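You operate a simulated robot arm through the tools that you are given. There is no shell and no other tool. Be economical: measure what you need, move in short steps, check, and stop when the job is done.

The job below is to be done with a simulated robot arm. You get a single attempt, and the scene is never put back.

TASK
Switch off the lit white candle and pack both candles in the carton.
Fine: both upright; fold the two flaps shut.

Only the result counts: the job must be done as asked and must still hold three seconds after the hand-in. Knocking over, shifting, dropping, spilling or breaking anything else fails it. Flat cloth is picked up by pressing the open fingertips on it (5 to 10 N) and closing them slowly along it; thin cloth reads only 2 to 8 mm in the jaws.

THE ROBOT
A 7-joint arm with a two-finger parallel gripper, fixed in place. Base frame: the origin is at the foot of the arm, x ahead of it, y to its left, z up. Units: mm, degrees, N and s.
With the tool pointing down near the work surface it reaches from about 340 to 760 mm from the base axis. Its first joint turns from -115.0 to 115.0 degrees. Payload 3.91 kg.
The TCP is the grasp point between the finger pads, 30 mm short of the fingertips. In the tool frame z runs along the fingers and y along their closing line. Largest opening 110 mm; finger width 20, thickness 10; the body of the gripper, 48 by 112 mm, starts 55 mm behind the TCP.
Orientation is that of the tool frame in the base frame, as a unit quaternion [w, x, y, z]. With the fingers straight down and closing along the base's y, the tool's x points along the base's -x, its y along +y and its z along -z.

THE INTERFACE
- The arm moves only by the tool play_rows. Its argument "commands" is one flat list of numbers, 7 for each row, row after row: the shift along the tool's x, y, z in mm, then the turn, a rotation vector about the tool's x, y, z in degrees, then the opening, from 0 (shut) to 1 (fully open). In form: [tx, ty, tz, wx, wy, wz, hand, tx, ty, tz, wx, wy, wz, hand, ...]. A call has 1 to 20 rows; each row is the pose to reach, as a shift and turn from the pose commanded when the call began, along the tool's axes at that moment. Each row takes 0.2 s and may step no farther than 50 mm and 8.6 degrees from the row before; otherwise, or with a gripper value out of range, the whole call is refused. Where a pose cannot be reached the arm comes as near as it can. A force on the tool above 70 N (or 10 N above the force at the start of the call, whichever is more), or a blocked arm, ends the call early, and 0.2 s more pass. The fingers move at their own pace (about 108 mm/s each) and stop on an object; they squeeze with about 32 N. The grip force told is the motor's: it shows also when the fingers shut on nothing. Time passes only in rows, and 0.2 s behind the last, so rows that repeat a pose let the fingers close. The reply holds the time, the measured pose of the TCP, the force on the tool along the base axes, the opening and the grip force, in the units named above and with some noise.
- Cameras (640 x 400 px; columns grow to the right, rows downward): "scene" is fixed at [401.7, -502, 1262.6]; the picture's right is [0.99, 0.15, 0.00], its down [0.03, -0.20, -0.98] and it looks along [-0.15, 0.97, -0.21] (base axes); focal length 231 px, centre (320, 200). "wrist" rides on the gripper at [72, 17, -103] in the tool frame; the picture's right is [-0.23, 0.97, 0.00], its down [-0.76, -0.18, -0.62] and it looks along [-0.61, -0.14, 0.78] (tool axes); focal length 222 px, centre (320, 200). There is no depth. A picture from a camera that has moved, and an enlarged one, comes with that camera's place and axes in the base frame and with its lens.
- grab_frame(camera): a new picture of that camera. The clock stands still meanwhile.
- lift_body(by): slides the trunk up (or, below 0, down) by that many mm; the arm rides with it, the base frame stays. It gives what a move gives, with no picture.
- close_up(camera, box): a new picture of the part [left, top, right, bottom] of that camera's present view, enlarged. The clock stands still meanwhile.
- close_job(): hands the job in; it is judged then, once.

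Go step by step. Nothing tells you positions but the pictures and the camera data: compare them with the known pose of the tool, close in by small moves and look again before you grip or let go. The budget is 120 turns and 64 pictures, counting those below and the enlarged ones. Unless the task says otherwise, let go and move clear before handing in, and close with one line.

The tools are called after "Emit:" by a JSON object that holds its "op" and its "data". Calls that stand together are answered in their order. play_rows: Moves the arm, as the interface text tells. Its arguments: {"type":"object","properties":{"commands":{"type":"array"}},"required":["commands"]} The other tools are called the same way: lift_body (by) slides the trunk up or down; grab_frame (camera) takes a picture; close_up (camera, box) takes an enlarged picture of a part of a camera's view; close_job () hands the job in.

At the start:

```text
t: 0.0
ee_pos: [285.3, 280.0, 1499.6]
tcp_rot: [0.0, 0.0, 1.0, 0.0]
contact_force: [-1.1, -0.4, 0.6]
opening: 110.0
grip_force: 0.0
trunk travel left (down, up): [-875.0, 115.0]
```

scene: 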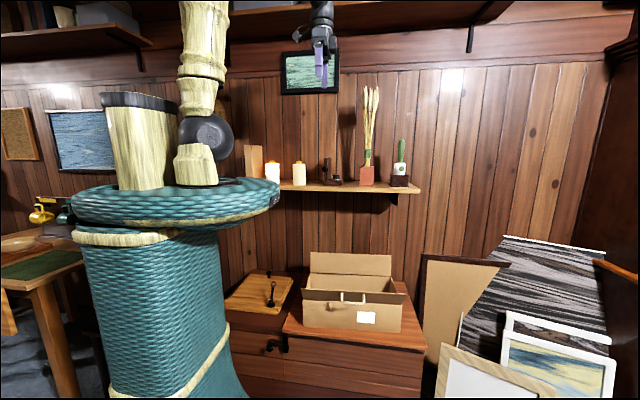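
wrist: 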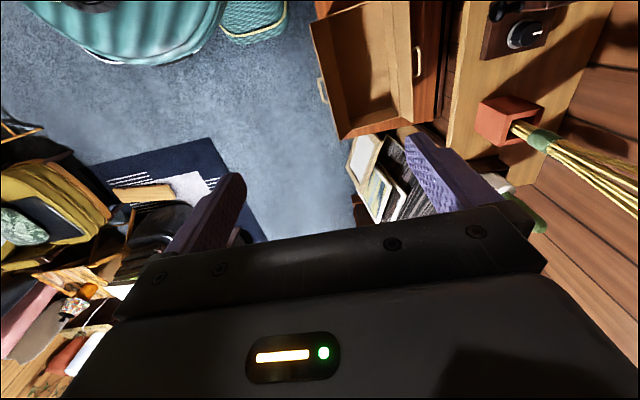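

I see two white candles on a wall shelf, and an open carton on a lower cabinet. I'll enlarge both to measure them.

Emit:
{"op": "close_up", "data": {"camera": "scene", "box": [230, 130, 430, 220]}}

Emit:
{"op": "close_up", "data": {"camera": "scene", "box": [220, 240, 440, 378]}}

```text
3.20 times, centred on (330, 175) of scene
camera zoom: at [401.7, -502.0, 1262.6], right [0.99, 0.15, 0.0], down [0.03, -0.2, -0.98], along [-0.15, 0.97, -0.21], focal length 739 px, centre (288, 280)
```

zoom: 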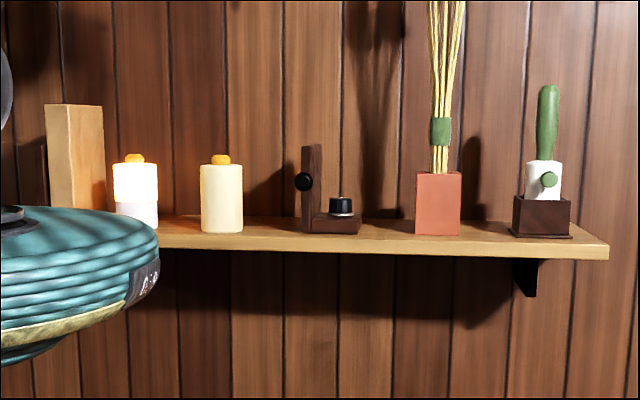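

```text
2.90 times, centred on (330, 309) of scene
camera zoom: at [401.7, -502.0, 1262.6], right [0.99, 0.15, 0.0], down [0.03, -0.2, -0.98], along [-0.15, 0.97, -0.21], focal length 670 px, centre (291, -116)
```

zoom: 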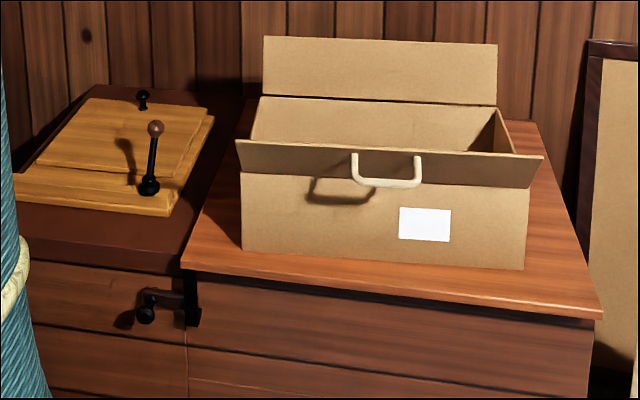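

The shelf is near z≈1100, with the candles near x≈0 (lit) and x≈135 (unlit) at y≈570. I'll turn the tool so the wrist camera looks at the shelf, well above it.

Emit:
{"op": "play_rows", "data": {"commands": [12, 6, 4, 0, 0, -8.2, 1, 24, 12, 8, 0, 0, -16.4, 1, 36, 18, 12, 0, 0, -24.6, 1, 48, 24, 16, 0, 0, -32.8, 1, 60, 30, 20, 0, 0, -41, 1, 72, 36, 25, 0, 0, -49.2, 1, 84, 42, 30, 0, 0, -57.4, 1, 96, 48, 35, 0, 0, -65.6, 1, 108, 54, 40, 0, 0, -73.8, 1, 120, 60, 45, 0, 0, -82, 1, 135, 70, 50, 0, 0, -90, 1, 135, 70, 50, 0, 0, -90, 1]}}

Emit:
{"op": "grab_frame", "data": {"camera": "wrist"}}

```text
t: 2.6
ee_pos: [149.8, 348.7, 1449.5]
tcp_rot: [0.0, 0.707, -0.707, 0.001]
contact_force: [0.1, 0.0, 0.2]
opening: 110.0
grip_force: 0.0
trunk travel left (down, up): [-875.0, 115.0]
```

```text
59 pictures are left
camera wrist: at [134.1, 276.3, 1552.5], right [-0.97, 0.23, 0.0], down [0.18, 0.76, 0.62], along [0.14, 0.61, -0.78], focal length 222 px, centre (320, 200)
```

wrist: 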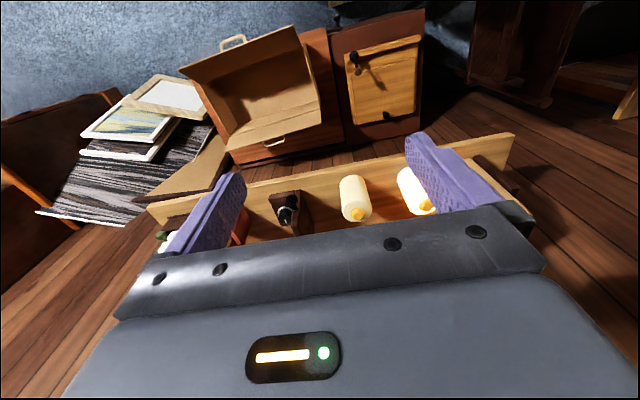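

The candles, dial and carton are all in view. I'll enlarge both areas.

Emit:
{"op": "close_up", "data": {"camera": "wrist", "box": [240, 130, 460, 268]}}

Emit:
{"op": "close_up", "data": {"camera": "wrist", "box": [160, 10, 440, 185]}}

```text
2.90 times, centred on (350, 199) of wrist
camera zoom: at [134.1, 276.3, 1552.5], right [-0.97, 0.23, 0.0], down [0.18, 0.76, 0.62], along [0.14, 0.61, -0.78], focal length 644 px, centre (233, 203)
```

zoom: 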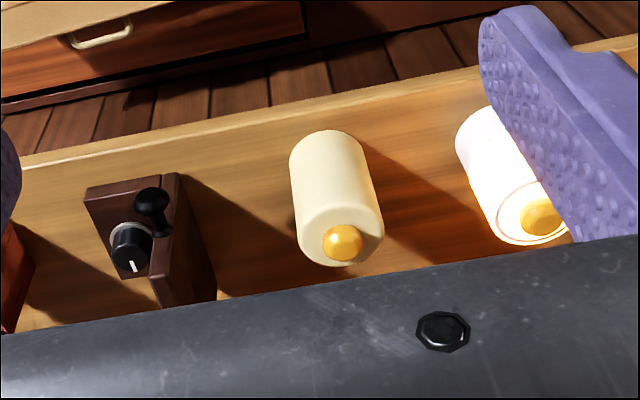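

```text
2.29 times, centred on (300, 98) of wrist
camera zoom: at [134.1, 276.3, 1552.5], right [-0.97, 0.23, 0.0], down [0.18, 0.76, 0.62], along [0.14, 0.61, -0.78], focal length 508 px, centre (366, 434)
```

zoom: 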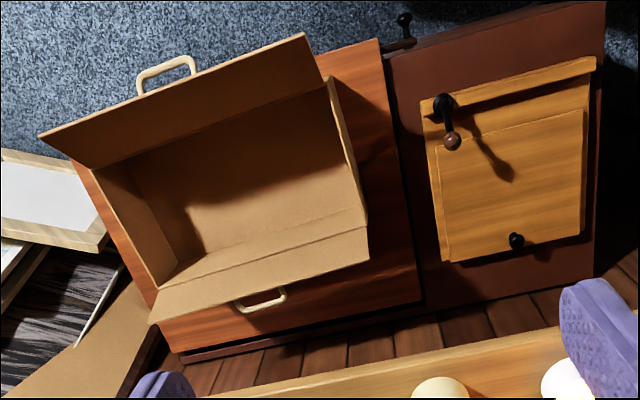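

Estimates: unlit candle (130, 598), lit candle (-10, 605), domes at z≈1209; the carton spans x 192–577, y 303–504, rim z≈681, floor ≈557, flaps about 100 long opening outward. Next I go closer to the lit candle to see its switch.

Emit:
{"op": "play_rows", "data": {"commands": [-25, 27, 20, 0, 0, 0, 1, -50, 54, 40, 0, 0, 0, 1, -75, 80, 60, 0, 0, 0, 1, -100, 107, 80, 0, 0, 0, 1, -125, 134, 100, 0, 0, 0, 1, -151, 160, 120, 0, 0, 0, 1, -151, 160, 120, 0, 0, 0, 1]}}

Emit:
{"op": "close_up", "data": {"camera": "wrist", "box": [160, 80, 480, 280]}}

```text
t: 4.2
ee_pos: [-11.9, 500.7, 1331.1]
tcp_rot: [0.001, -0.707, 0.708, 0.002]
contact_force: [0.1, 0.1, 0.7]
opening: 109.9
grip_force: 0.0
trunk travel left (down, up): [-875.0, 115.0]
```

```text
2.00 times, centred on (320, 180) of wrist
camera zoom: at [-26.3, 427.3, 1432.8], right [-0.97, 0.23, 0.0], down [0.18, 0.76, 0.62], along [0.14, 0.61, -0.78], focal length 444 px, centre (320, 240)
```

zoom: 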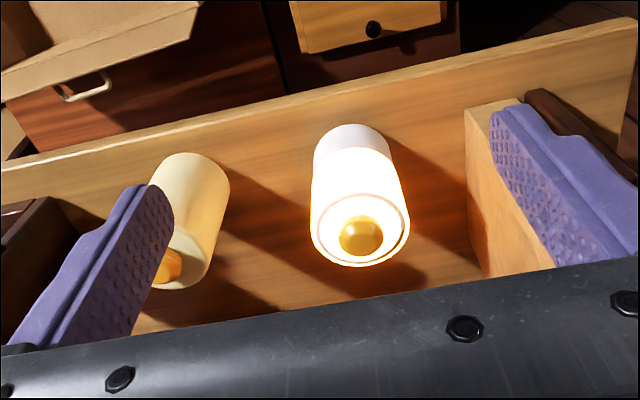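

The lit candle seems to have a seam between an upper glowing part and a lower white part. I'll zoom in on it.

Emit:
{"op": "close_up", "data": {"camera": "scene", "box": [248, 148, 312, 188]}}

Emit:
{"op": "close_up", "data": {"camera": "wrist", "box": [290, 130, 386, 220]}}

```text
10.00 times, centred on (280, 168) of scene
camera zoom: at [401.7, -502.0, 1262.6], right [0.99, 0.15, 0.0], down [0.03, -0.2, -0.98], along [-0.15, 0.97, -0.21], focal length 2310 px, centre (720, 520)
```

zoom: 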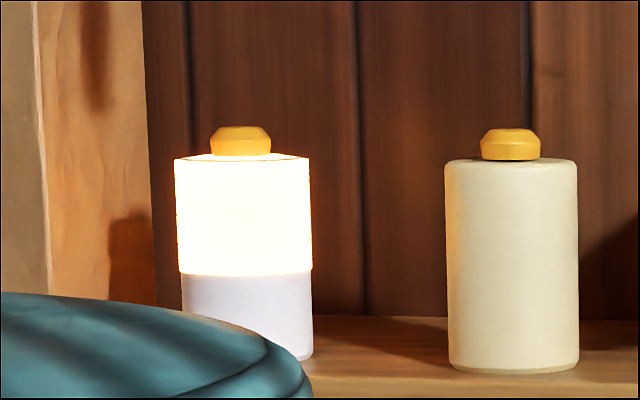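

```text
4.44 times, centred on (338, 175) of wrist
camera zoom: at [-26.3, 427.3, 1432.8], right [-0.97, 0.23, 0.0], down [0.18, 0.76, 0.62], along [0.14, 0.61, -0.78], focal length 987 px, centre (240, 311)
```

zoom: 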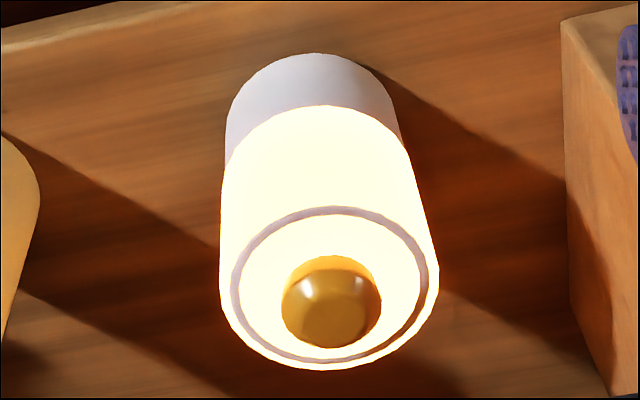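

The orange dome looks like a push button. The lit candle is at (-11, 604), with the dome top near z≈1211, so I'll close the fingers and come to rest above it.

Emit:
{"op": "play_rows", "data": {"commands": [0, 0, 0, 0, 0, 0, 0.5, 0, 0, 0, 0, 0, 0, 0, -35, 0, 10, 0, 0, 0, 0, -70, 0, 20, 0, 0, 0, 0, -103, 0, 40, 0, 0, 0, 0, -103, 0, 66, 0, 0, 0, 0, -103, 0, 66, 0, 0, 0, 0]}}

Emit:
{"op": "close_up", "data": {"camera": "scene", "box": [240, 120, 336, 180]}}

Emit:
{"op": "close_up", "data": {"camera": "wrist", "box": [240, 80, 400, 180]}}

```text
t: 5.8
ee_pos: [-11.6, 603.5, 1261.7]
tcp_rot: [0.0, 0.707, -0.707, 0.0]
contact_force: [-0.3, 0.1, -0.1]
opening: 0.0
grip_force: 32.2
trunk travel left (down, up): [-875.0, 115.0]
```

```text
6.67 times, centred on (288, 150) of scene
camera zoom: at [401.7, -502.0, 1262.6], right [0.99, 0.15, 0.0], down [0.03, -0.2, -0.98], along [-0.15, 0.97, -0.21], focal length 1540 px, centre (533, 533)
```

zoom: 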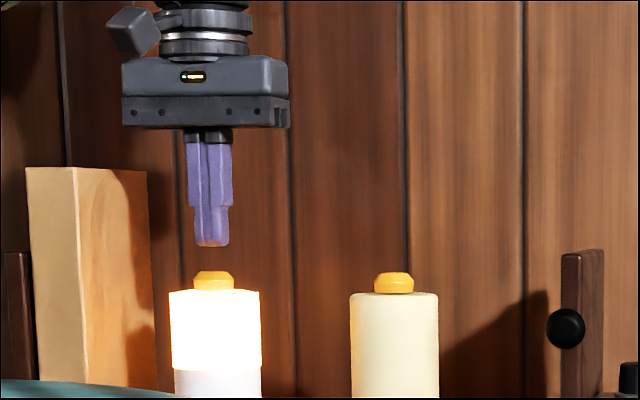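

```text
4.00 times, centred on (320, 130) of wrist
camera zoom: at [-26.8, 531.6, 1365.7], right [-0.97, 0.23, 0.0], down [0.18, 0.76, 0.62], along [0.14, 0.61, -0.78], focal length 888 px, centre (320, 480)
```

zoom: 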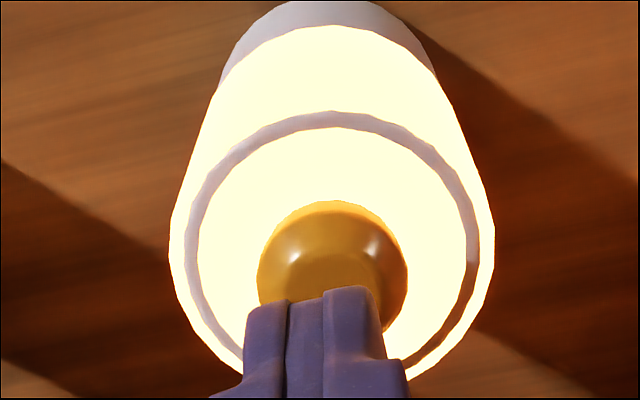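

The fingertips are about 18 mm above the dome and well aligned. I'll press down slowly.

Emit:
{"op": "play_rows", "data": {"commands": [2, 0, 8, 0, 0, 0, 0, 2, 0, 14, 0, 0, 0, 0, 2, 0, 17, 0, 0, 0, 0, 2, 0, 19, 0, 0, 0, 0, 2, 0, 21, 0, 0, 0, 0]}}

Emit:
{"op": "close_up", "data": {"camera": "scene", "box": [240, 120, 336, 180]}}

```text
t: 7.0
ee_pos: [-10.5, 601.3, 1241.8]
tcp_rot: [0.001, -0.707, 0.707, 0.0]
contact_force: [-0.2, 0.5, 0.7]
opening: 0.0
grip_force: 32.0
trunk travel left (down, up): [-875.0, 115.0]
```

```text
6.67 times, centred on (288, 150) of scene
camera zoom: at [401.7, -502.0, 1262.6], right [0.99, 0.15, 0.0], down [0.03, -0.2, -0.98], along [-0.15, 0.97, -0.21], focal length 1540 px, centre (533, 533)
```

zoom: 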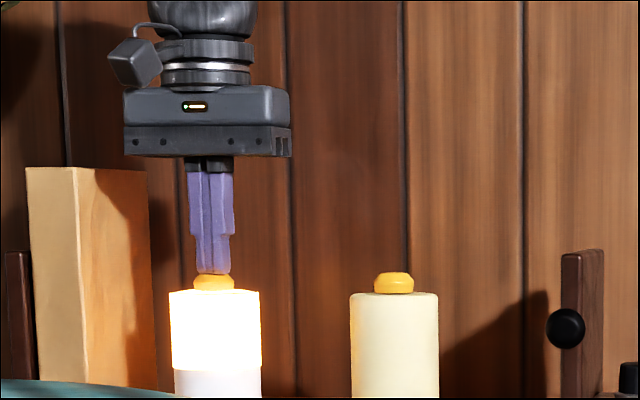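

Just at contact, with no force yet. I'll press a few millimetres further, in 1 mm steps.

Emit:
{"op": "play_rows", "data": {"commands": [0, 0, 1, 0, 0, 0, 0, 0, 0, 2, 0, 0, 0, 0, 0, 0, 3, 0, 0, 0, 0]}}

Emit:
{"op": "close_up", "data": {"camera": "scene", "box": [240, 120, 336, 180]}}

```text
t: 7.8
ee_pos: [-11.1, 600.5, 1239.5]
tcp_rot: [0.0, -0.707, 0.707, 0.001]
contact_force: [0.2, 1.3, 3.8]
opening: 0.0
grip_force: 32.6
trunk travel left (down, up): [-875.0, 115.0]
```

```text
6.67 times, centred on (288, 150) of scene
camera zoom: at [401.7, -502.0, 1262.6], right [0.99, 0.15, 0.0], down [0.03, -0.2, -0.98], along [-0.15, 0.97, -0.21], focal length 1540 px, centre (533, 533)
```

zoom: 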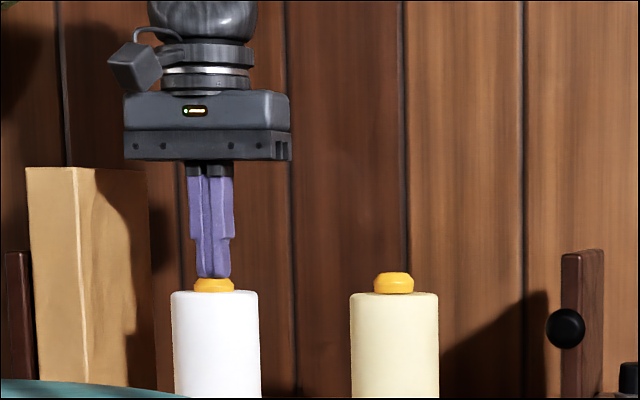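

The light went out. I'll lift off straight up and check that it stays off.

Emit:
{"op": "play_rows", "data": {"commands": [0, 0, -15, 0, 0, 0, 0, 0, 0, -45, 0, 0, 0, 0, 0, 0, -45, 0, 0, 0, 1, 0, 0, -45, 0, 0, 0, 1, 0, 0, -45, 0, 0, 0, 1, 0, 0, -45, 0, 0, 0, 1]}}

Emit:
{"op": "close_up", "data": {"camera": "scene", "box": [240, 120, 336, 180]}}

Emit:
{"op": "close_up", "data": {"camera": "wrist", "box": [160, 60, 480, 260]}}

```text
t: 9.2
ee_pos: [-12.9, 601.1, 1283.6]
tcp_rot: [-0.001, 0.707, -0.707, 0.0]
contact_force: [0.3, -0.2, -0.9]
opening: 109.8
grip_force: 0.0
trunk travel left (down, up): [-875.0, 115.0]
```

```text
6.67 times, centred on (288, 150) of scene
camera zoom: at [401.7, -502.0, 1262.6], right [0.99, 0.15, 0.0], down [0.03, -0.2, -0.98], along [-0.15, 0.97, -0.21], focal length 1540 px, centre (533, 533)
```

zoom: 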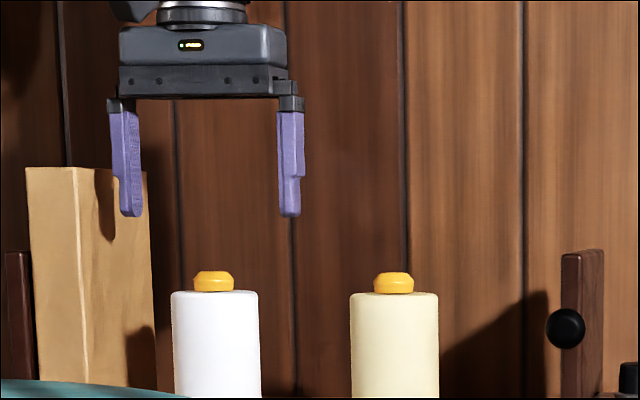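

```text
2.00 times, centred on (320, 160) of wrist
camera zoom: at [-26.4, 528.9, 1386.8], right [-0.97, 0.23, 0.0], down [0.18, 0.76, 0.62], along [0.14, 0.61, -0.78], focal length 444 px, centre (320, 280)
```

zoom: 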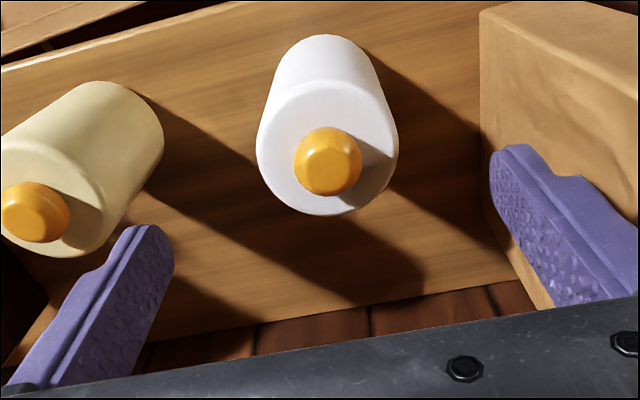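

The candle stays off; its axis is near (-12, 605). I'll go down around it and grip it.

Emit:
{"op": "play_rows", "data": {"commands": [-3, 0, 30, 0, 0, 0, 1, -4, 0, 60, 0, 0, 0, 1, -4, 0, 90, 0, 0, 0, 1, -4, 0, 111, 0, 0, 0, 1, -4, 0, 111, 0, 0, 0, 1]}}

Emit:
{"op": "close_up", "data": {"camera": "scene", "box": [240, 120, 336, 180]}}

Emit:
{"op": "grab_frame", "data": {"camera": "wrist"}}

```text
t: 10.4
ee_pos: [-10.2, 604.0, 1172.9]
tcp_rot: [0.0, -0.707, 0.707, 0.0]
contact_force: [-0.4, -0.8, -0.4]
opening: 109.9
grip_force: 0.0
trunk travel left (down, up): [-875.0, 115.0]
```

```text
6.67 times, centred on (288, 150) of scene
camera zoom: at [401.7, -502.0, 1262.6], right [0.99, 0.15, 0.0], down [0.03, -0.2, -0.98], along [-0.15, 0.97, -0.21], focal length 1540 px, centre (533, 533)
```

zoom: 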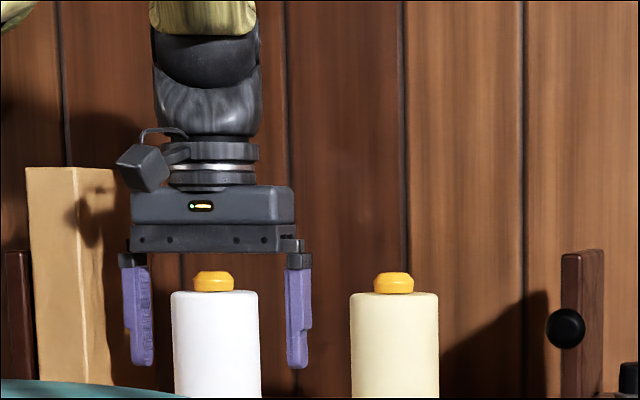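

```text
46 pictures are left
camera wrist: at [-25.9, 533.5, 1276.5], right [-0.97, 0.23, 0.0], down [0.18, 0.76, 0.62], along [0.14, 0.61, -0.78], focal length 222 px, centre (320, 200)
```

wrist: 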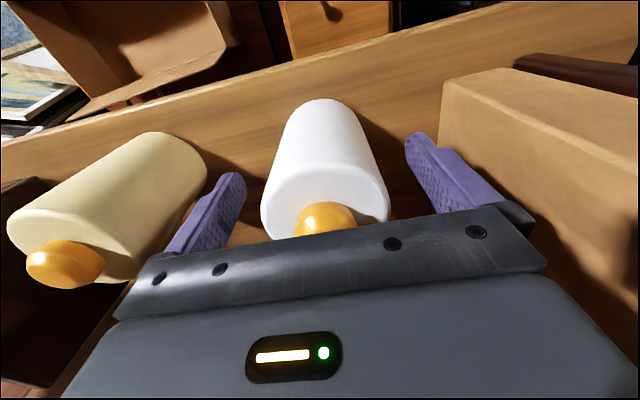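

Nicely straddled; closing on the candle now, then a small lift to check.

Emit:
{"op": "play_rows", "data": {"commands": [0, 2, 0, 0, 0, 0, 0.75, 0, 2, 0, 0, 0, 0, 0.65, 0, 2, 0, 0, 0, 0, 0.6, 0, 2, 0, 0, 0, 0, 0.5, 0, 2, 0, 0, 0, 0, 0.4, 0, 2, 0, 0, 0, 0, 0.4, 0, 2, -10, 0, 0, 0, 0.4, 0, 2, -30, 0, 0, 0, 0.4, 0, 2, -30, 0, 0, 0, 0.4]}}

Emit:
{"op": "close_up", "data": {"camera": "scene", "box": [240, 120, 336, 180]}}

```text
t: 12.4
ee_pos: [-13.4, 605.3, 1204.8]
tcp_rot: [0.001, -0.707, 0.707, 0.001]
contact_force: [-0.4, -0.8, 3.6]
opening: 62.2
grip_force: 32.1
trunk travel left (down, up): [-875.0, 115.0]
```

```text
6.67 times, centred on (288, 150) of scene
camera zoom: at [401.7, -502.0, 1262.6], right [0.99, 0.15, 0.0], down [0.03, -0.2, -0.98], along [-0.15, 0.97, -0.21], focal length 1540 px, centre (533, 533)
```

zoom: 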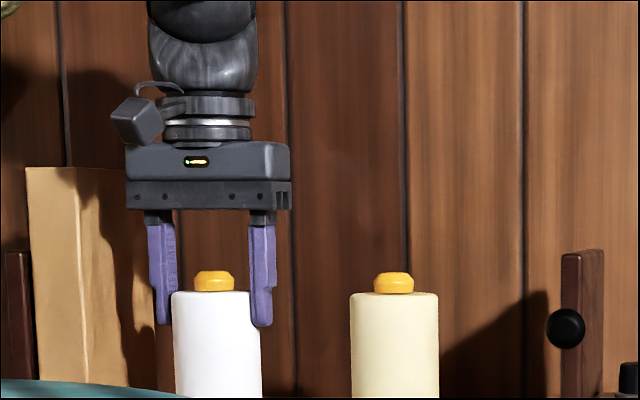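

The fingers seem to have slid up while the candle stayed put. I'll check with the wrist camera before doing more.

Emit:
{"op": "grab_frame", "data": {"camera": "wrist"}}

```text
44 pictures are left
camera wrist: at [-28.0, 533.2, 1307.3], right [-0.97, 0.23, 0.0], down [0.18, 0.76, 0.62], along [0.14, 0.61, -0.78], focal length 222 px, centre (320, 200)
```

wrist: 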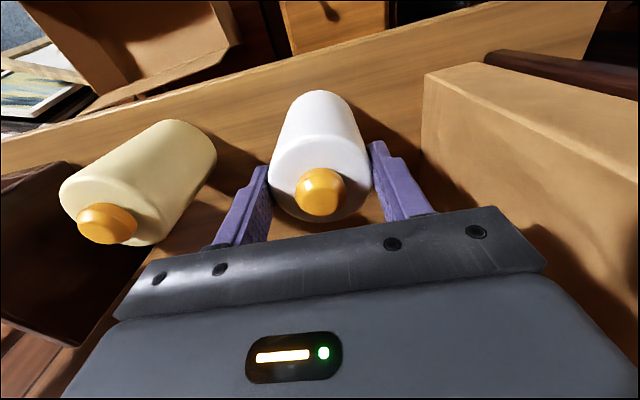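

The candle is still on the shelf. I'll open, go back down a bit deeper, shut the hand fully with more settling time, and then lift very slightly while reading the force.

Emit:
{"op": "play_rows", "data": {"commands": [0, 0, 0, 0, 0, 0, 0.75, 0, 0, 0, 0, 0, 0, 0.85, 0, 0, 15, 0, 0, 0, 0.85, 0, 0, 34, 0, 0, 0, 0.85, 0, 0, 34, 0, 0, 0, 0.7, 0, 0, 34, 0, 0, 0, 0.6, 0, 0, 34, 0, 0, 0, 0.5, 0, 0, 34, 0, 0, 0, 0.2, 0, 0, 34, 0, 0, 0, 0, 0, 0, 34, 0, 0, 0, 0, 0, 0, 34, 0, 0, 0, 0]}}

Emit:
{"op": "close_up", "data": {"camera": "wrist", "box": [200, 60, 440, 260]}}

```text
t: 14.8
ee_pos: [-12.0, 606.3, 1168.5]
tcp_rot: [-0.001, 0.707, -0.707, 0.001]
contact_force: [-0.8, 0.7, -0.6]
opening: 62.0
grip_force: 31.5
trunk travel left (down, up): [-875.0, 115.0]
```

```text
2.00 times, centred on (320, 160) of wrist
camera zoom: at [-27.1, 533.6, 1272.0], right [-0.97, 0.23, 0.0], down [0.18, 0.76, 0.62], along [0.14, 0.61, -0.78], focal length 444 px, centre (320, 280)
```

zoom: 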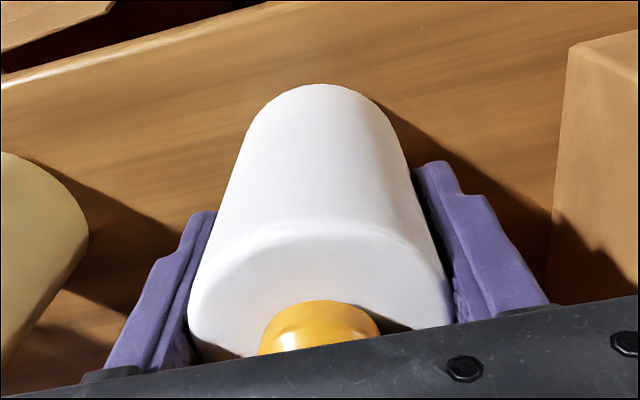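

Emit:
{"op": "play_rows", "data": {"commands": [0, 0, -1, 0, 0, 0, 0, 0, 0, -2, 0, 0, 0, 0, 0, 0, -3, 0, 0, 0, 0]}}

Emit:
{"op": "close_up", "data": {"camera": "scene", "box": [240, 120, 336, 180]}}

```text
t: 15.6
ee_pos: [-12.1, 605.6, 1171.7]
tcp_rot: [0.001, 0.708, -0.707, 0.001]
contact_force: [0.8, 0.4, -1.8]
opening: 62.0
grip_force: 31.9
trunk travel left (down, up): [-875.0, 115.0]
```

```text
6.67 times, centred on (288, 150) of scene
camera zoom: at [401.7, -502.0, 1262.6], right [0.99, 0.15, 0.0], down [0.03, -0.2, -0.98], along [-0.15, 0.97, -0.21], focal length 1540 px, centre (533, 533)
```

zoom: 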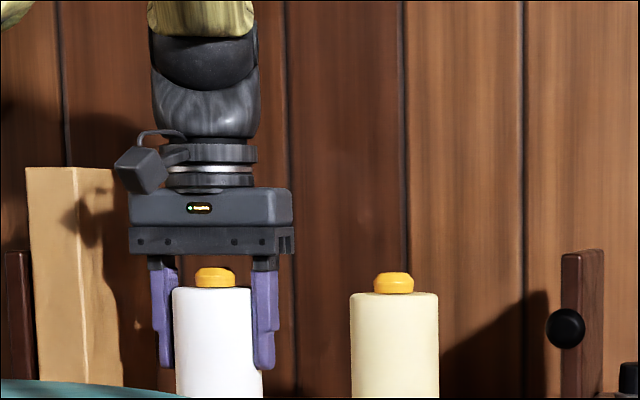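

Now it rises with the hand. I'll continue lifting gently.

Emit:
{"op": "play_rows", "data": {"commands": [0, 0, -2, 0, 0, 0, 0, 0, 0, -5, 0, 0, 0, 0, 0, 0, -9, 0, 0, 0, 0, 0, 0, -14, 0, 0, 0, 0, 0, 0, -20, 0, 0, 0, 0, 0, 0, -26, 0, 0, 0, 0, 0, 0, -32, 0, 0, 0, 0, 0, 0, -38, 0, 0, 0, 0, 0, 0, -43, 0, 0, 0, 0, 0, 0, -46, 0, 0, 0, 0]}}

Emit:
{"op": "close_up", "data": {"camera": "scene", "box": [240, 120, 336, 180]}}

```text
t: 17.8
ee_pos: [-12.4, 605.7, 1219.8]
tcp_rot: [0.0, 0.708, -0.706, 0.0]
contact_force: [0.6, -1.0, -1.9]
opening: 62.2
grip_force: 32.2
trunk travel left (down, up): [-875.0, 115.0]
```

```text
6.67 times, centred on (288, 150) of scene
camera zoom: at [401.7, -502.0, 1262.6], right [0.99, 0.15, 0.0], down [0.03, -0.2, -0.98], along [-0.15, 0.97, -0.21], focal length 1540 px, centre (533, 533)
```

zoom: 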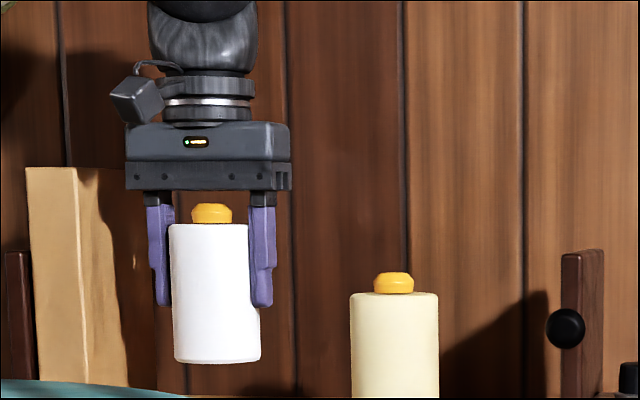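

Held firmly, base about 69 mm below the TCP. I'll retreat from the shelf toward -y, then across to above the carton.

Emit:
{"op": "play_rows", "data": {"commands": [8, 0, -3, 0, 0, 0, 0, 25, 0, -8, 0, 0, 0, 0, 50, 0, -15, 0, 0, 0, 0, 78, 0, -22, 0, 0, 0, 0, 106, 0, -30, 0, 0, 0, 0, 130, -5, -30, 0, 0, 0, 0, 150, -18, -30, 0, 0, 0, 0, 160, -40, -30, 0, 0, 0, 0, 166, -66, -30, 0, 0, 0, 0, 171, -94, -30, 0, 0, 0, 0, 176, -122, -30, 0, 0, 0, 0, 181, -150, -30, 0, 0, 0, 0, 186, -178, -30, 0, 0, 0, 0, 191, -206, -30, 0, 0, 0, 0, 195, -234, -30, 0, 0, 0, 0, 199, -262, -30, 0, 0, 0, 0, 202, -288, -30, 0, 0, 0, 0, 203, -304, -30, 0, 0, 0, 0, 203, -312, -30, 0, 0, 0, 0, 203, -312, -30, 0, 0, 0, 0]}}

Emit:
{"op": "grab_frame", "data": {"camera": "wrist"}}

Emit:
{"op": "grab_frame", "data": {"camera": "scene"}}

```text
t: 22.0
ee_pos: [299.8, 402.0, 1247.5]
tcp_rot: [0.0, 0.707, -0.707, 0.0]
contact_force: [-0.4, -0.2, -2.8]
opening: 62.4
grip_force: 32.1
trunk travel left (down, up): [-875.0, 115.0]
```

```text
40 pictures are left
camera wrist: at [284.5, 330.0, 1350.8], right [-0.97, 0.23, 0.0], down [0.18, 0.76, 0.62], along [0.14, 0.61, -0.78], focal length 222 px, centre (320, 200)
```

wrist: 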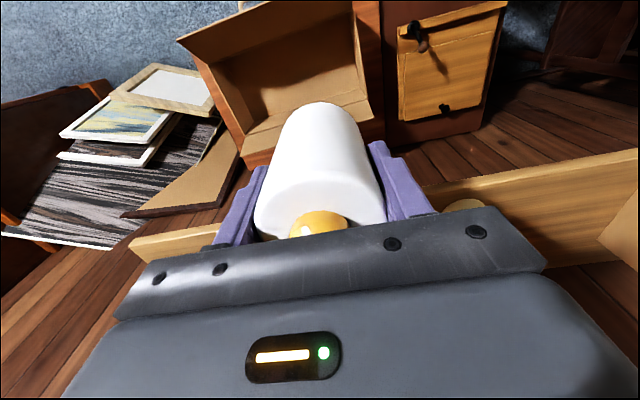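

```text
39 pictures are left
```

scene: 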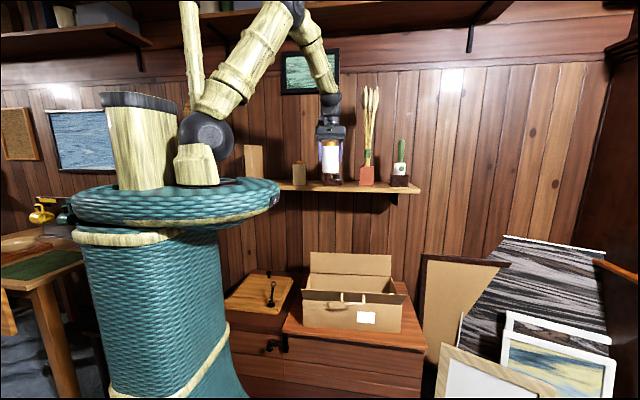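

The candle is over the carton at (300, 402). I'll lower the trunk 450 mm, leaving the candle base just above the rim, and check alignment.

Emit:
{"op": "lift_body", "data": {"by": -450}}

Emit:
{"op": "grab_frame", "data": {"camera": "wrist"}}

Emit:
{"op": "grab_frame", "data": {"camera": "scene"}}

```text
refused: -450 is not a number from -400 to 400
```

```text
38 pictures are left
camera wrist: at [284.5, 330.0, 1350.8], right [-0.97, 0.23, 0.0], down [0.18, 0.76, 0.62], along [0.14, 0.61, -0.78], focal length 222 px, centre (320, 200)
```

wrist: 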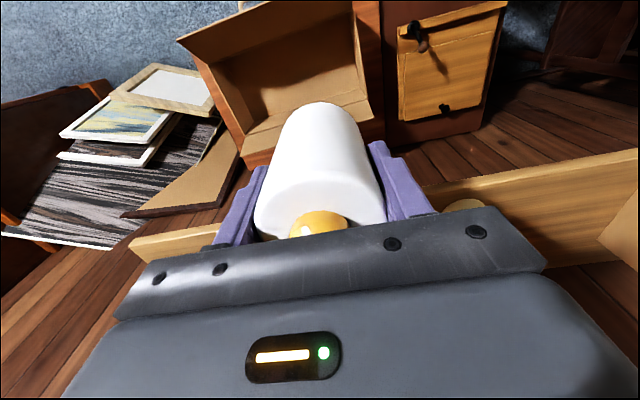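

```text
37 pictures are left
```

scene: 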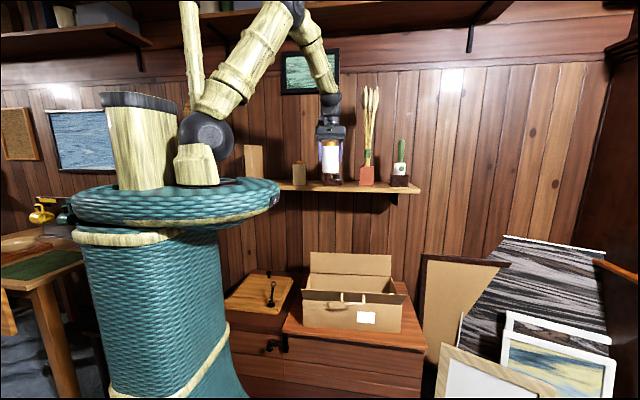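

The trunk allows at most 400 mm per call, so I'll do that and look.

Emit:
{"op": "lift_body", "data": {"by": -400}}

Emit:
{"op": "grab_frame", "data": {"camera": "scene"}}

```text
t: 25.8
ee_pos: [299.7, 401.5, 848.2]
tcp_rot: [0.001, -0.707, 0.707, 0.001]
contact_force: [-0.5, -0.1, -1.8]
opening: 62.1
grip_force: 31.9
trunk travel left (down, up): [-475.0, 515.0]
```

```text
36 pictures are left
```

scene: 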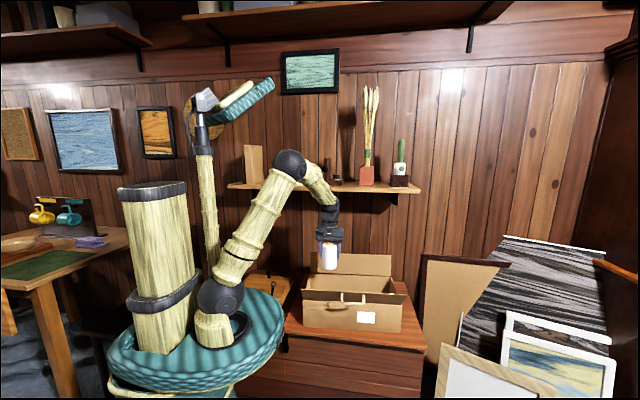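

All clear. I'll lower 150 mm more, so the candle base dips just into the carton, and inspect.

Emit:
{"op": "lift_body", "data": {"by": -150}}

Emit:
{"op": "close_up", "data": {"camera": "scene", "box": [220, 180, 440, 340]}}

Emit:
{"op": "grab_frame", "data": {"camera": "wrist"}}

```text
t: 27.6
ee_pos: [298.9, 401.9, 697.8]
tcp_rot: [0.001, -0.707, 0.707, 0.0]
contact_force: [1.2, 0.9, -2.5]
opening: 61.9
grip_force: 32.6
trunk travel left (down, up): [-325.0, 665.0]
```

```text
2.50 times, centred on (330, 260) of scene
camera zoom: at [401.7, -502.0, 1262.6], right [0.99, 0.15, 0.0], down [0.03, -0.2, -0.98], along [-0.15, 0.97, -0.21], focal length 577 px, centre (295, 50)
```

zoom: 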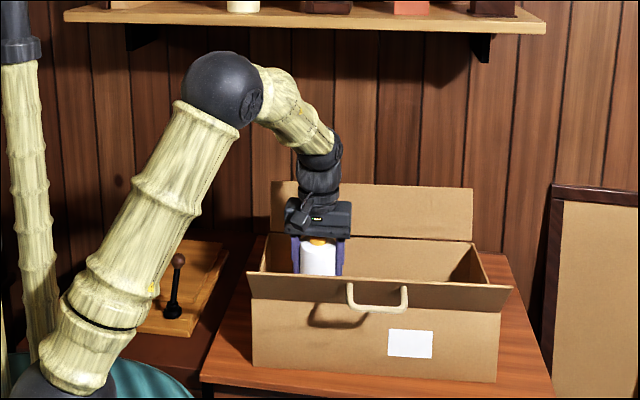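

```text
34 pictures are left
camera wrist: at [284.3, 329.9, 800.8], right [-0.97, 0.23, 0.0], down [0.18, 0.76, 0.62], along [0.14, 0.61, -0.78], focal length 222 px, centre (320, 200)
```

wrist: 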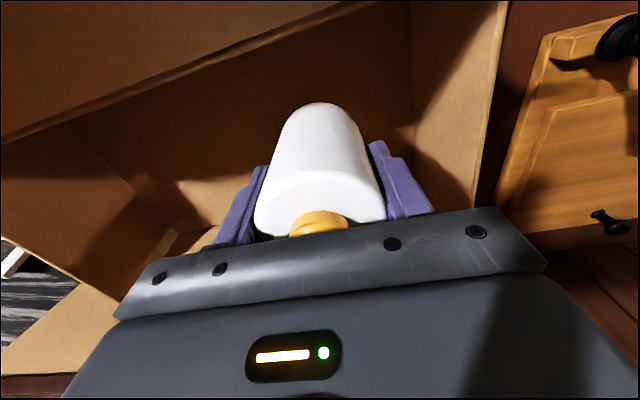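

Well inside the opening. Descending with the arm, slowing near the floor.

Emit:
{"op": "play_rows", "data": {"commands": [0, 0, 8, 0, 0, 0, 0, 0, 0, 20, 0, 0, 0, 0, 0, 0, 32, 0, 0, 0, 0, 0, 0, 44, 0, 0, 0, 0, 0, 0, 52, 0, 0, 0, 0, 0, 0, 57, 0, 0, 0, 0, 0, 0, 60, 0, 0, 0, 0]}}

Emit:
{"op": "close_up", "data": {"camera": "wrist", "box": [200, 50, 440, 250]}}

```text
t: 29.2
ee_pos: [298.8, 402.8, 637.8]
tcp_rot: [0.0, 0.707, -0.707, 0.001]
contact_force: [-0.5, 0.1, -3.0]
opening: 62.2
grip_force: 32.3
trunk travel left (down, up): [-325.0, 665.0]
```

```text
2.00 times, centred on (320, 150) of wrist
camera zoom: at [284.4, 330.2, 740.6], right [-0.97, 0.23, 0.0], down [0.18, 0.76, 0.62], along [0.14, 0.61, -0.78], focal length 444 px, centre (320, 300)
```

zoom: 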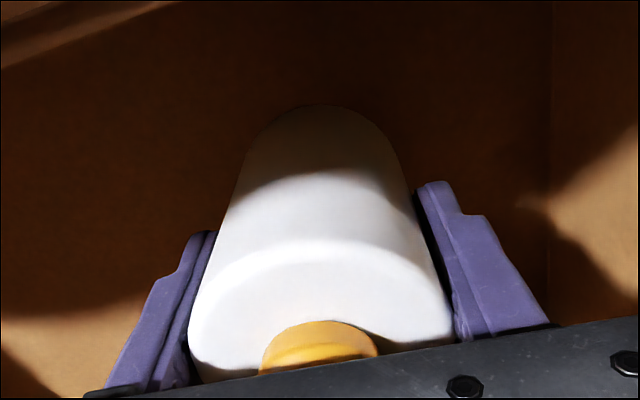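

Emit:
{"op": "play_rows", "data": {"commands": [0, 0, 1.5, 0, 0, 0, 0, 0, 0, 3, 0, 0, 0, 0, 0, 0, 4.5, 0, 0, 0, 0]}}

```text
t: 30.0
ee_pos: [299.8, 402.0, 633.8]
tcp_rot: [0.001, 0.707, -0.707, -0.001]
contact_force: [0.0, -0.7, -1.8]
opening: 62.2
grip_force: 32.3
trunk travel left (down, up): [-325.0, 665.0]
```

Emit:
{"op": "play_rows", "data": {"commands": [0, 0, 1.5, 0, 0, 0, 0, 0, 0, 3, 0, 0, 0, 0, 0, 0, 4, 0, 0, 0, 0]}}

```text
t: 30.8
ee_pos: [299.8, 402.2, 630.5]
tcp_rot: [0.0, -0.707, 0.707, -0.001]
contact_force: [0.3, -0.5, -2.4]
opening: 62.1
grip_force: 31.9
trunk travel left (down, up): [-325.0, 665.0]
```

Still hanging (about 2 N of weight); continuing down.

Emit:
{"op": "play_rows", "data": {"commands": [0, 0, 1, 0, 0, 0, 0, 0, 0, 2, 0, 0, 0, 0, 0, 0, 3, 0, 0, 0, 0, 0, 0, 4, 0, 0, 0, 0]}}

```text
t: 31.8
ee_pos: [299.9, 402.3, 625.9]
tcp_rot: [0.0, 0.707, -0.707, 0.0]
contact_force: [-0.2, -0.7, -2.5]
opening: 62.2
grip_force: 32.0
trunk travel left (down, up): [-325.0, 665.0]
```

Emit:
{"op": "play_rows", "data": {"commands": [0, 0, 1, 0, 0, 0, 0, 0, 0, 2, 0, 0, 0, 0, 0, 0, 3, 0, 0, 0, 0]}}

Emit:
{"op": "close_up", "data": {"camera": "scene", "box": [280, 230, 420, 340]}}

```text
t: 32.6
ee_pos: [299.4, 401.4, 623.6]
tcp_rot: [0.0, -0.707, 0.707, 0.0]
contact_force: [0.1, 0.2, -1.2]
opening: 62.3
grip_force: 32.0
trunk travel left (down, up): [-325.0, 665.0]
```

```text
3.64 times, centred on (350, 285) of scene
camera zoom: at [401.7, -502.0, 1262.6], right [0.99, 0.15, 0.0], down [0.03, -0.2, -0.98], along [-0.15, 0.97, -0.21], focal length 840 px, centre (211, -109)
```

zoom: 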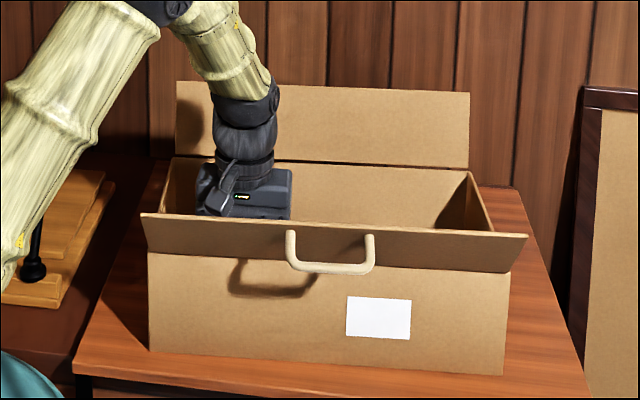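

Emit:
{"op": "play_rows", "data": {"commands": [0, 0, 1, 0, 0, 0, 0, 0, 0, 2, 0, 0, 0, 0, 0, 0, 3, 0, 0, 0, 0]}}

```text
t: 33.4
ee_pos: [299.0, 402.0, 620.4]
tcp_rot: [0.0, 0.707, -0.707, 0.0]
contact_force: [0.3, 0.1, -3.1]
opening: 62.0
grip_force: 31.6
trunk travel left (down, up): [-325.0, 665.0]
```

Emit:
{"op": "play_rows", "data": {"commands": [0, 0, 1, 0, 0, 0, 0, 0, 0, 2, 0, 0, 0, 0, 0, 0, 3, 0, 0, 0, 0]}}

```text
t: 34.2
ee_pos: [299.3, 402.6, 616.1]
tcp_rot: [0.0, 0.707, -0.707, 0.0]
contact_force: [-1.0, 0.7, -2.4]
opening: 62.4
grip_force: 31.7
trunk travel left (down, up): [-325.0, 665.0]
```

Emit:
{"op": "play_rows", "data": {"commands": [0, 0, 1, 0, 0, 0, 0, 0, 0, 2, 0, 0, 0, 0, 0, 0, 3, 0, 0, 0, 0, 0, 0, 4, 0, 0, 0, 0]}}

Emit:
{"op": "close_up", "data": {"camera": "wrist", "box": [200, 50, 440, 250]}}

```text
t: 35.2
ee_pos: [299.1, 401.7, 612.4]
tcp_rot: [0.001, 0.707, -0.707, 0.001]
contact_force: [-0.4, 0.8, -2.3]
opening: 62.4
grip_force: 31.2
trunk travel left (down, up): [-325.0, 665.0]
```

```text
2.00 times, centred on (320, 150) of wrist
camera zoom: at [284.5, 329.9, 715.3], right [-0.97, 0.23, 0.0], down [0.18, 0.76, 0.62], along [0.14, 0.61, -0.78], focal length 444 px, centre (320, 300)
```

zoom: 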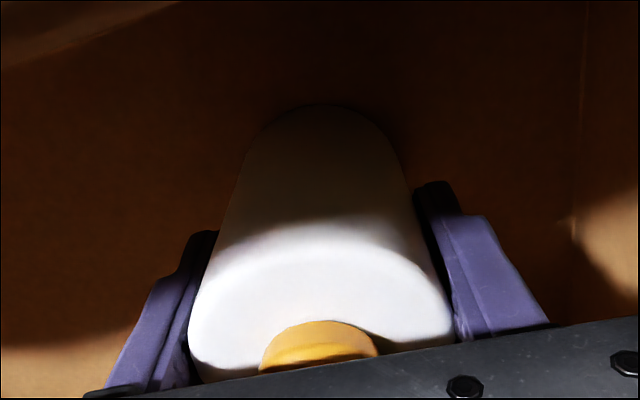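

Emit:
{"op": "play_rows", "data": {"commands": [0, 0, 1, 0, 0, 0, 0, 0, 0, 2, 0, 0, 0, 0, 0, 0, 3, 0, 0, 0, 0, 0, 0, 4, 0, 0, 0, 0]}}

```text
t: 36.2
ee_pos: [299.1, 400.9, 610.0]
tcp_rot: [0.002, -0.707, 0.707, 0.001]
contact_force: [-1.9, -0.4, 22.6]
opening: 62.4
grip_force: 31.9
trunk travel left (down, up): [-325.0, 665.0]
```

It touched the floor at TCP z≈610. I'll ease up slightly, open the fingers moderately and rise straight.

Emit:
{"op": "play_rows", "data": {"commands": [0, 0, -1.5, 0, 0, 0, 0, 0, 0, -1.5, 0, 0, 0, 0.62, 0, 0, -1.5, 0, 0, 0, 0.75, 0, 0, -1.5, 0, 0, 0, 0.75, 0, 0, -15, 0, 0, 0, 0.75, 0, 0, -45, 0, 0, 0, 0.75, 0, 0, -85, 0, 0, 0, 0.75, 0, 0, -125, 0, 0, 0, 0.75, 0, 0, -165, 0, 0, 0, 0.75, 0, 0, -165, 0, 0, 0, 0.75]}}

Emit:
{"op": "grab_frame", "data": {"camera": "wrist"}}

```text
t: 38.4
ee_pos: [299.0, 401.3, 772.9]
tcp_rot: [0.0, 0.707, -0.707, 0.0]
contact_force: [-0.4, 0.1, -0.7]
opening: 82.5
grip_force: 0.0
trunk travel left (down, up): [-325.0, 665.0]
```

```text
30 pictures are left
camera wrist: at [283.3, 329.0, 876.9], right [-0.97, 0.23, 0.0], down [0.18, 0.76, 0.62], along [0.14, 0.61, -0.78], focal length 222 px, centre (320, 200)
```

wrist: 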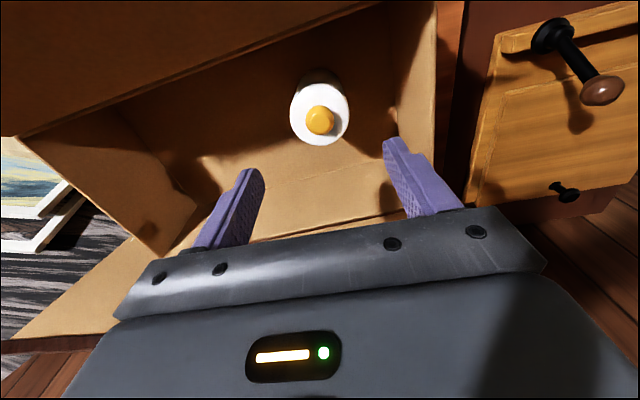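

The white candle stands upright in the carton. Raising the trunk back up for the second one.

Emit:
{"op": "lift_body", "data": {"by": 400}}

Emit:
{"op": "lift_body", "data": {"by": 150}}

Emit:
{"op": "play_rows", "data": {"commands": [-10, 10, 0, 0, 0, 0, 0.8, -35, 32, 0, 0, 0, 0, 1, -65, 58, 0, 0, 0, 0, 1, -95, 84, 0, 0, 0, 0, 1, -125, 110, 0, 0, 0, 0, 1, -155, 136, 0, 0, 0, 0, 1, -185, 160, 10, 0, 0, 0, 1, -197, 170, 30, 0, 0, 0, 1, -197, 170, 40, 0, 0, 0, 1, -197, 170, 40, 0, 0, 0, 1]}}

Emit:
{"op": "grab_frame", "data": {"camera": "wrist"}}

Emit:
{"op": "close_up", "data": {"camera": "scene", "box": [250, 120, 346, 180]}}

```text
t: 42.2
ee_pos: [299.0, 400.5, 1174.4]
tcp_rot: [0.0, -0.707, 0.707, 0.0]
contact_force: [-0.4, -0.6, -0.2]
opening: 82.3
grip_force: 0.1
trunk travel left (down, up): [-725.0, 265.0]
```

```text
t: 44.0
ee_pos: [299.0, 402.2, 1323.4]
tcp_rot: [0.0, 0.707, -0.707, 0.0]
contact_force: [0.1, -0.3, 0.1]
opening: 82.4
grip_force: 0.1
trunk travel left (down, up): [-875.0, 115.0]
```

```text
t: 46.2
ee_pos: [128.1, 598.0, 1284.1]
tcp_rot: [-0.001, -0.707, 0.707, 0.0]
contact_force: [0.7, 0.0, 0.0]
opening: 110.0
grip_force: 0.1
trunk travel left (down, up): [-875.0, 115.0]
```

```text
29 pictures are left
camera wrist: at [113.5, 526.3, 1386.2], right [-0.97, 0.23, 0.0], down [0.18, 0.76, 0.62], along [0.14, 0.61, -0.78], focal length 222 px, centre (320, 200)
```

wrist: 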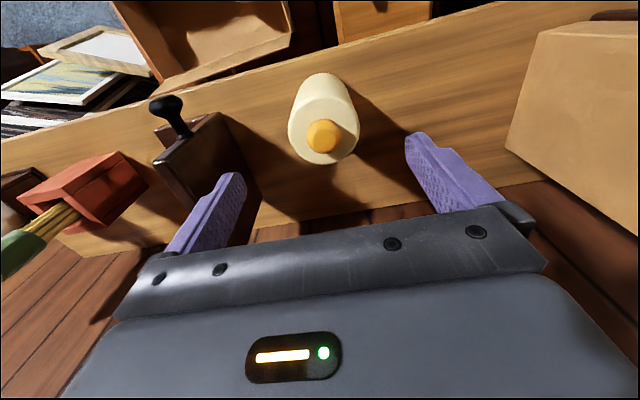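

```text
6.67 times, centred on (298, 150) of scene
camera zoom: at [401.7, -502.0, 1262.6], right [0.99, 0.15, 0.0], down [0.03, -0.2, -0.98], along [-0.15, 0.97, -0.21], focal length 1540 px, centre (467, 533)
```

zoom: 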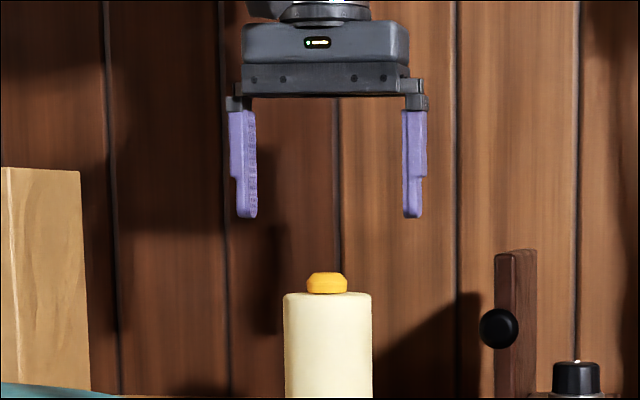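

Candle 2 is centred near (128, 602), and the neighbours are clear. I'll go down and grip it.

Emit:
{"op": "play_rows", "data": {"commands": [-3, 0, 30, 0, 0, 0, 1, -4, 0, 60, 0, 0, 0, 1, -4, 0, 90, 0, 0, 0, 1, -4, 0, 114, 0, 0, 0, 1, -4, 0, 114, 0, 0, 0, 0.8, -4, 0, 114, 0, 0, 0, 0.7, -4, 0, 114, 0, 0, 0, 0.6, -4, 0, 114, 0, 0, 0, 0.5, -4, 0, 114, 0, 0, 0, 0.2, -4, 0, 114, 0, 0, 0, 0, -4, 0, 114, 0, 0, 0, 0]}}

Emit:
{"op": "close_up", "data": {"camera": "wrist", "box": [200, 60, 440, 260]}}

```text
t: 48.6
ee_pos: [128.2, 601.9, 1170.4]
tcp_rot: [0.0, 0.707, -0.707, 0.0]
contact_force: [0.0, 0.6, -0.4]
opening: 62.4
grip_force: 32.0
trunk travel left (down, up): [-875.0, 115.0]
```

```text
2.00 times, centred on (320, 160) of wrist
camera zoom: at [113.5, 529.6, 1272.6], right [-0.97, 0.23, 0.0], down [0.18, 0.76, 0.62], along [0.14, 0.61, -0.78], focal length 444 px, centre (320, 280)
```

zoom: 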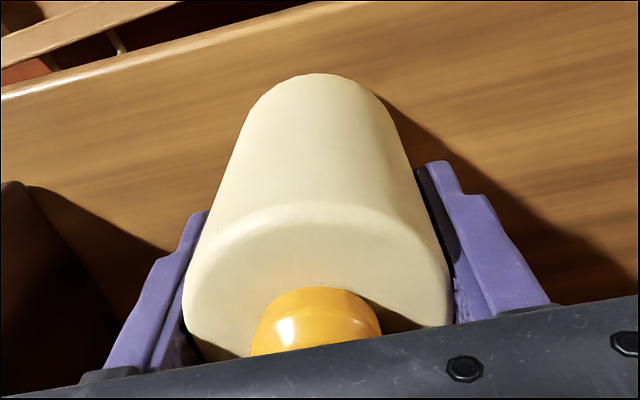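

Gripped. Lifting gently.

Emit:
{"op": "play_rows", "data": {"commands": [0, 0, -1, 0, 0, 0, 0, 0, 0, -2, 0, 0, 0, 0, 0, 0, -4, 0, 0, 0, 0, 0, 0, -7, 0, 0, 0, 0, 0, 0, -11, 0, 0, 0, 0, 0, 0, -16, 0, 0, 0, 0, 0, 0, -22, 0, 0, 0, 0, 0, 0, -28, 0, 0, 0, 0, 0, 0, -35, 0, 0, 0, 0, 0, 0, -42, 0, 0, 0, 0, 0, 0, -48, 0, 0, 0, 0, 0, 0, -50, 0, 0, 0, 0]}}

Emit:
{"op": "close_up", "data": {"camera": "scene", "box": [250, 120, 346, 180]}}

```text
t: 51.2
ee_pos: [130.3, 603.3, 1220.2]
tcp_rot: [0.0, 0.708, -0.707, 0.0]
contact_force: [1.0, 0.8, -3.1]
opening: 62.5
grip_force: 31.8
trunk travel left (down, up): [-875.0, 115.0]
```

```text
6.67 times, centred on (298, 150) of scene
camera zoom: at [401.7, -502.0, 1262.6], right [0.99, 0.15, 0.0], down [0.03, -0.2, -0.98], along [-0.15, 0.97, -0.21], focal length 1540 px, centre (467, 533)
```

zoom: 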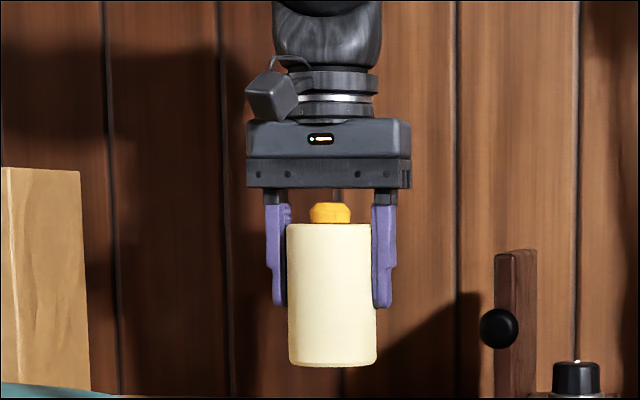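

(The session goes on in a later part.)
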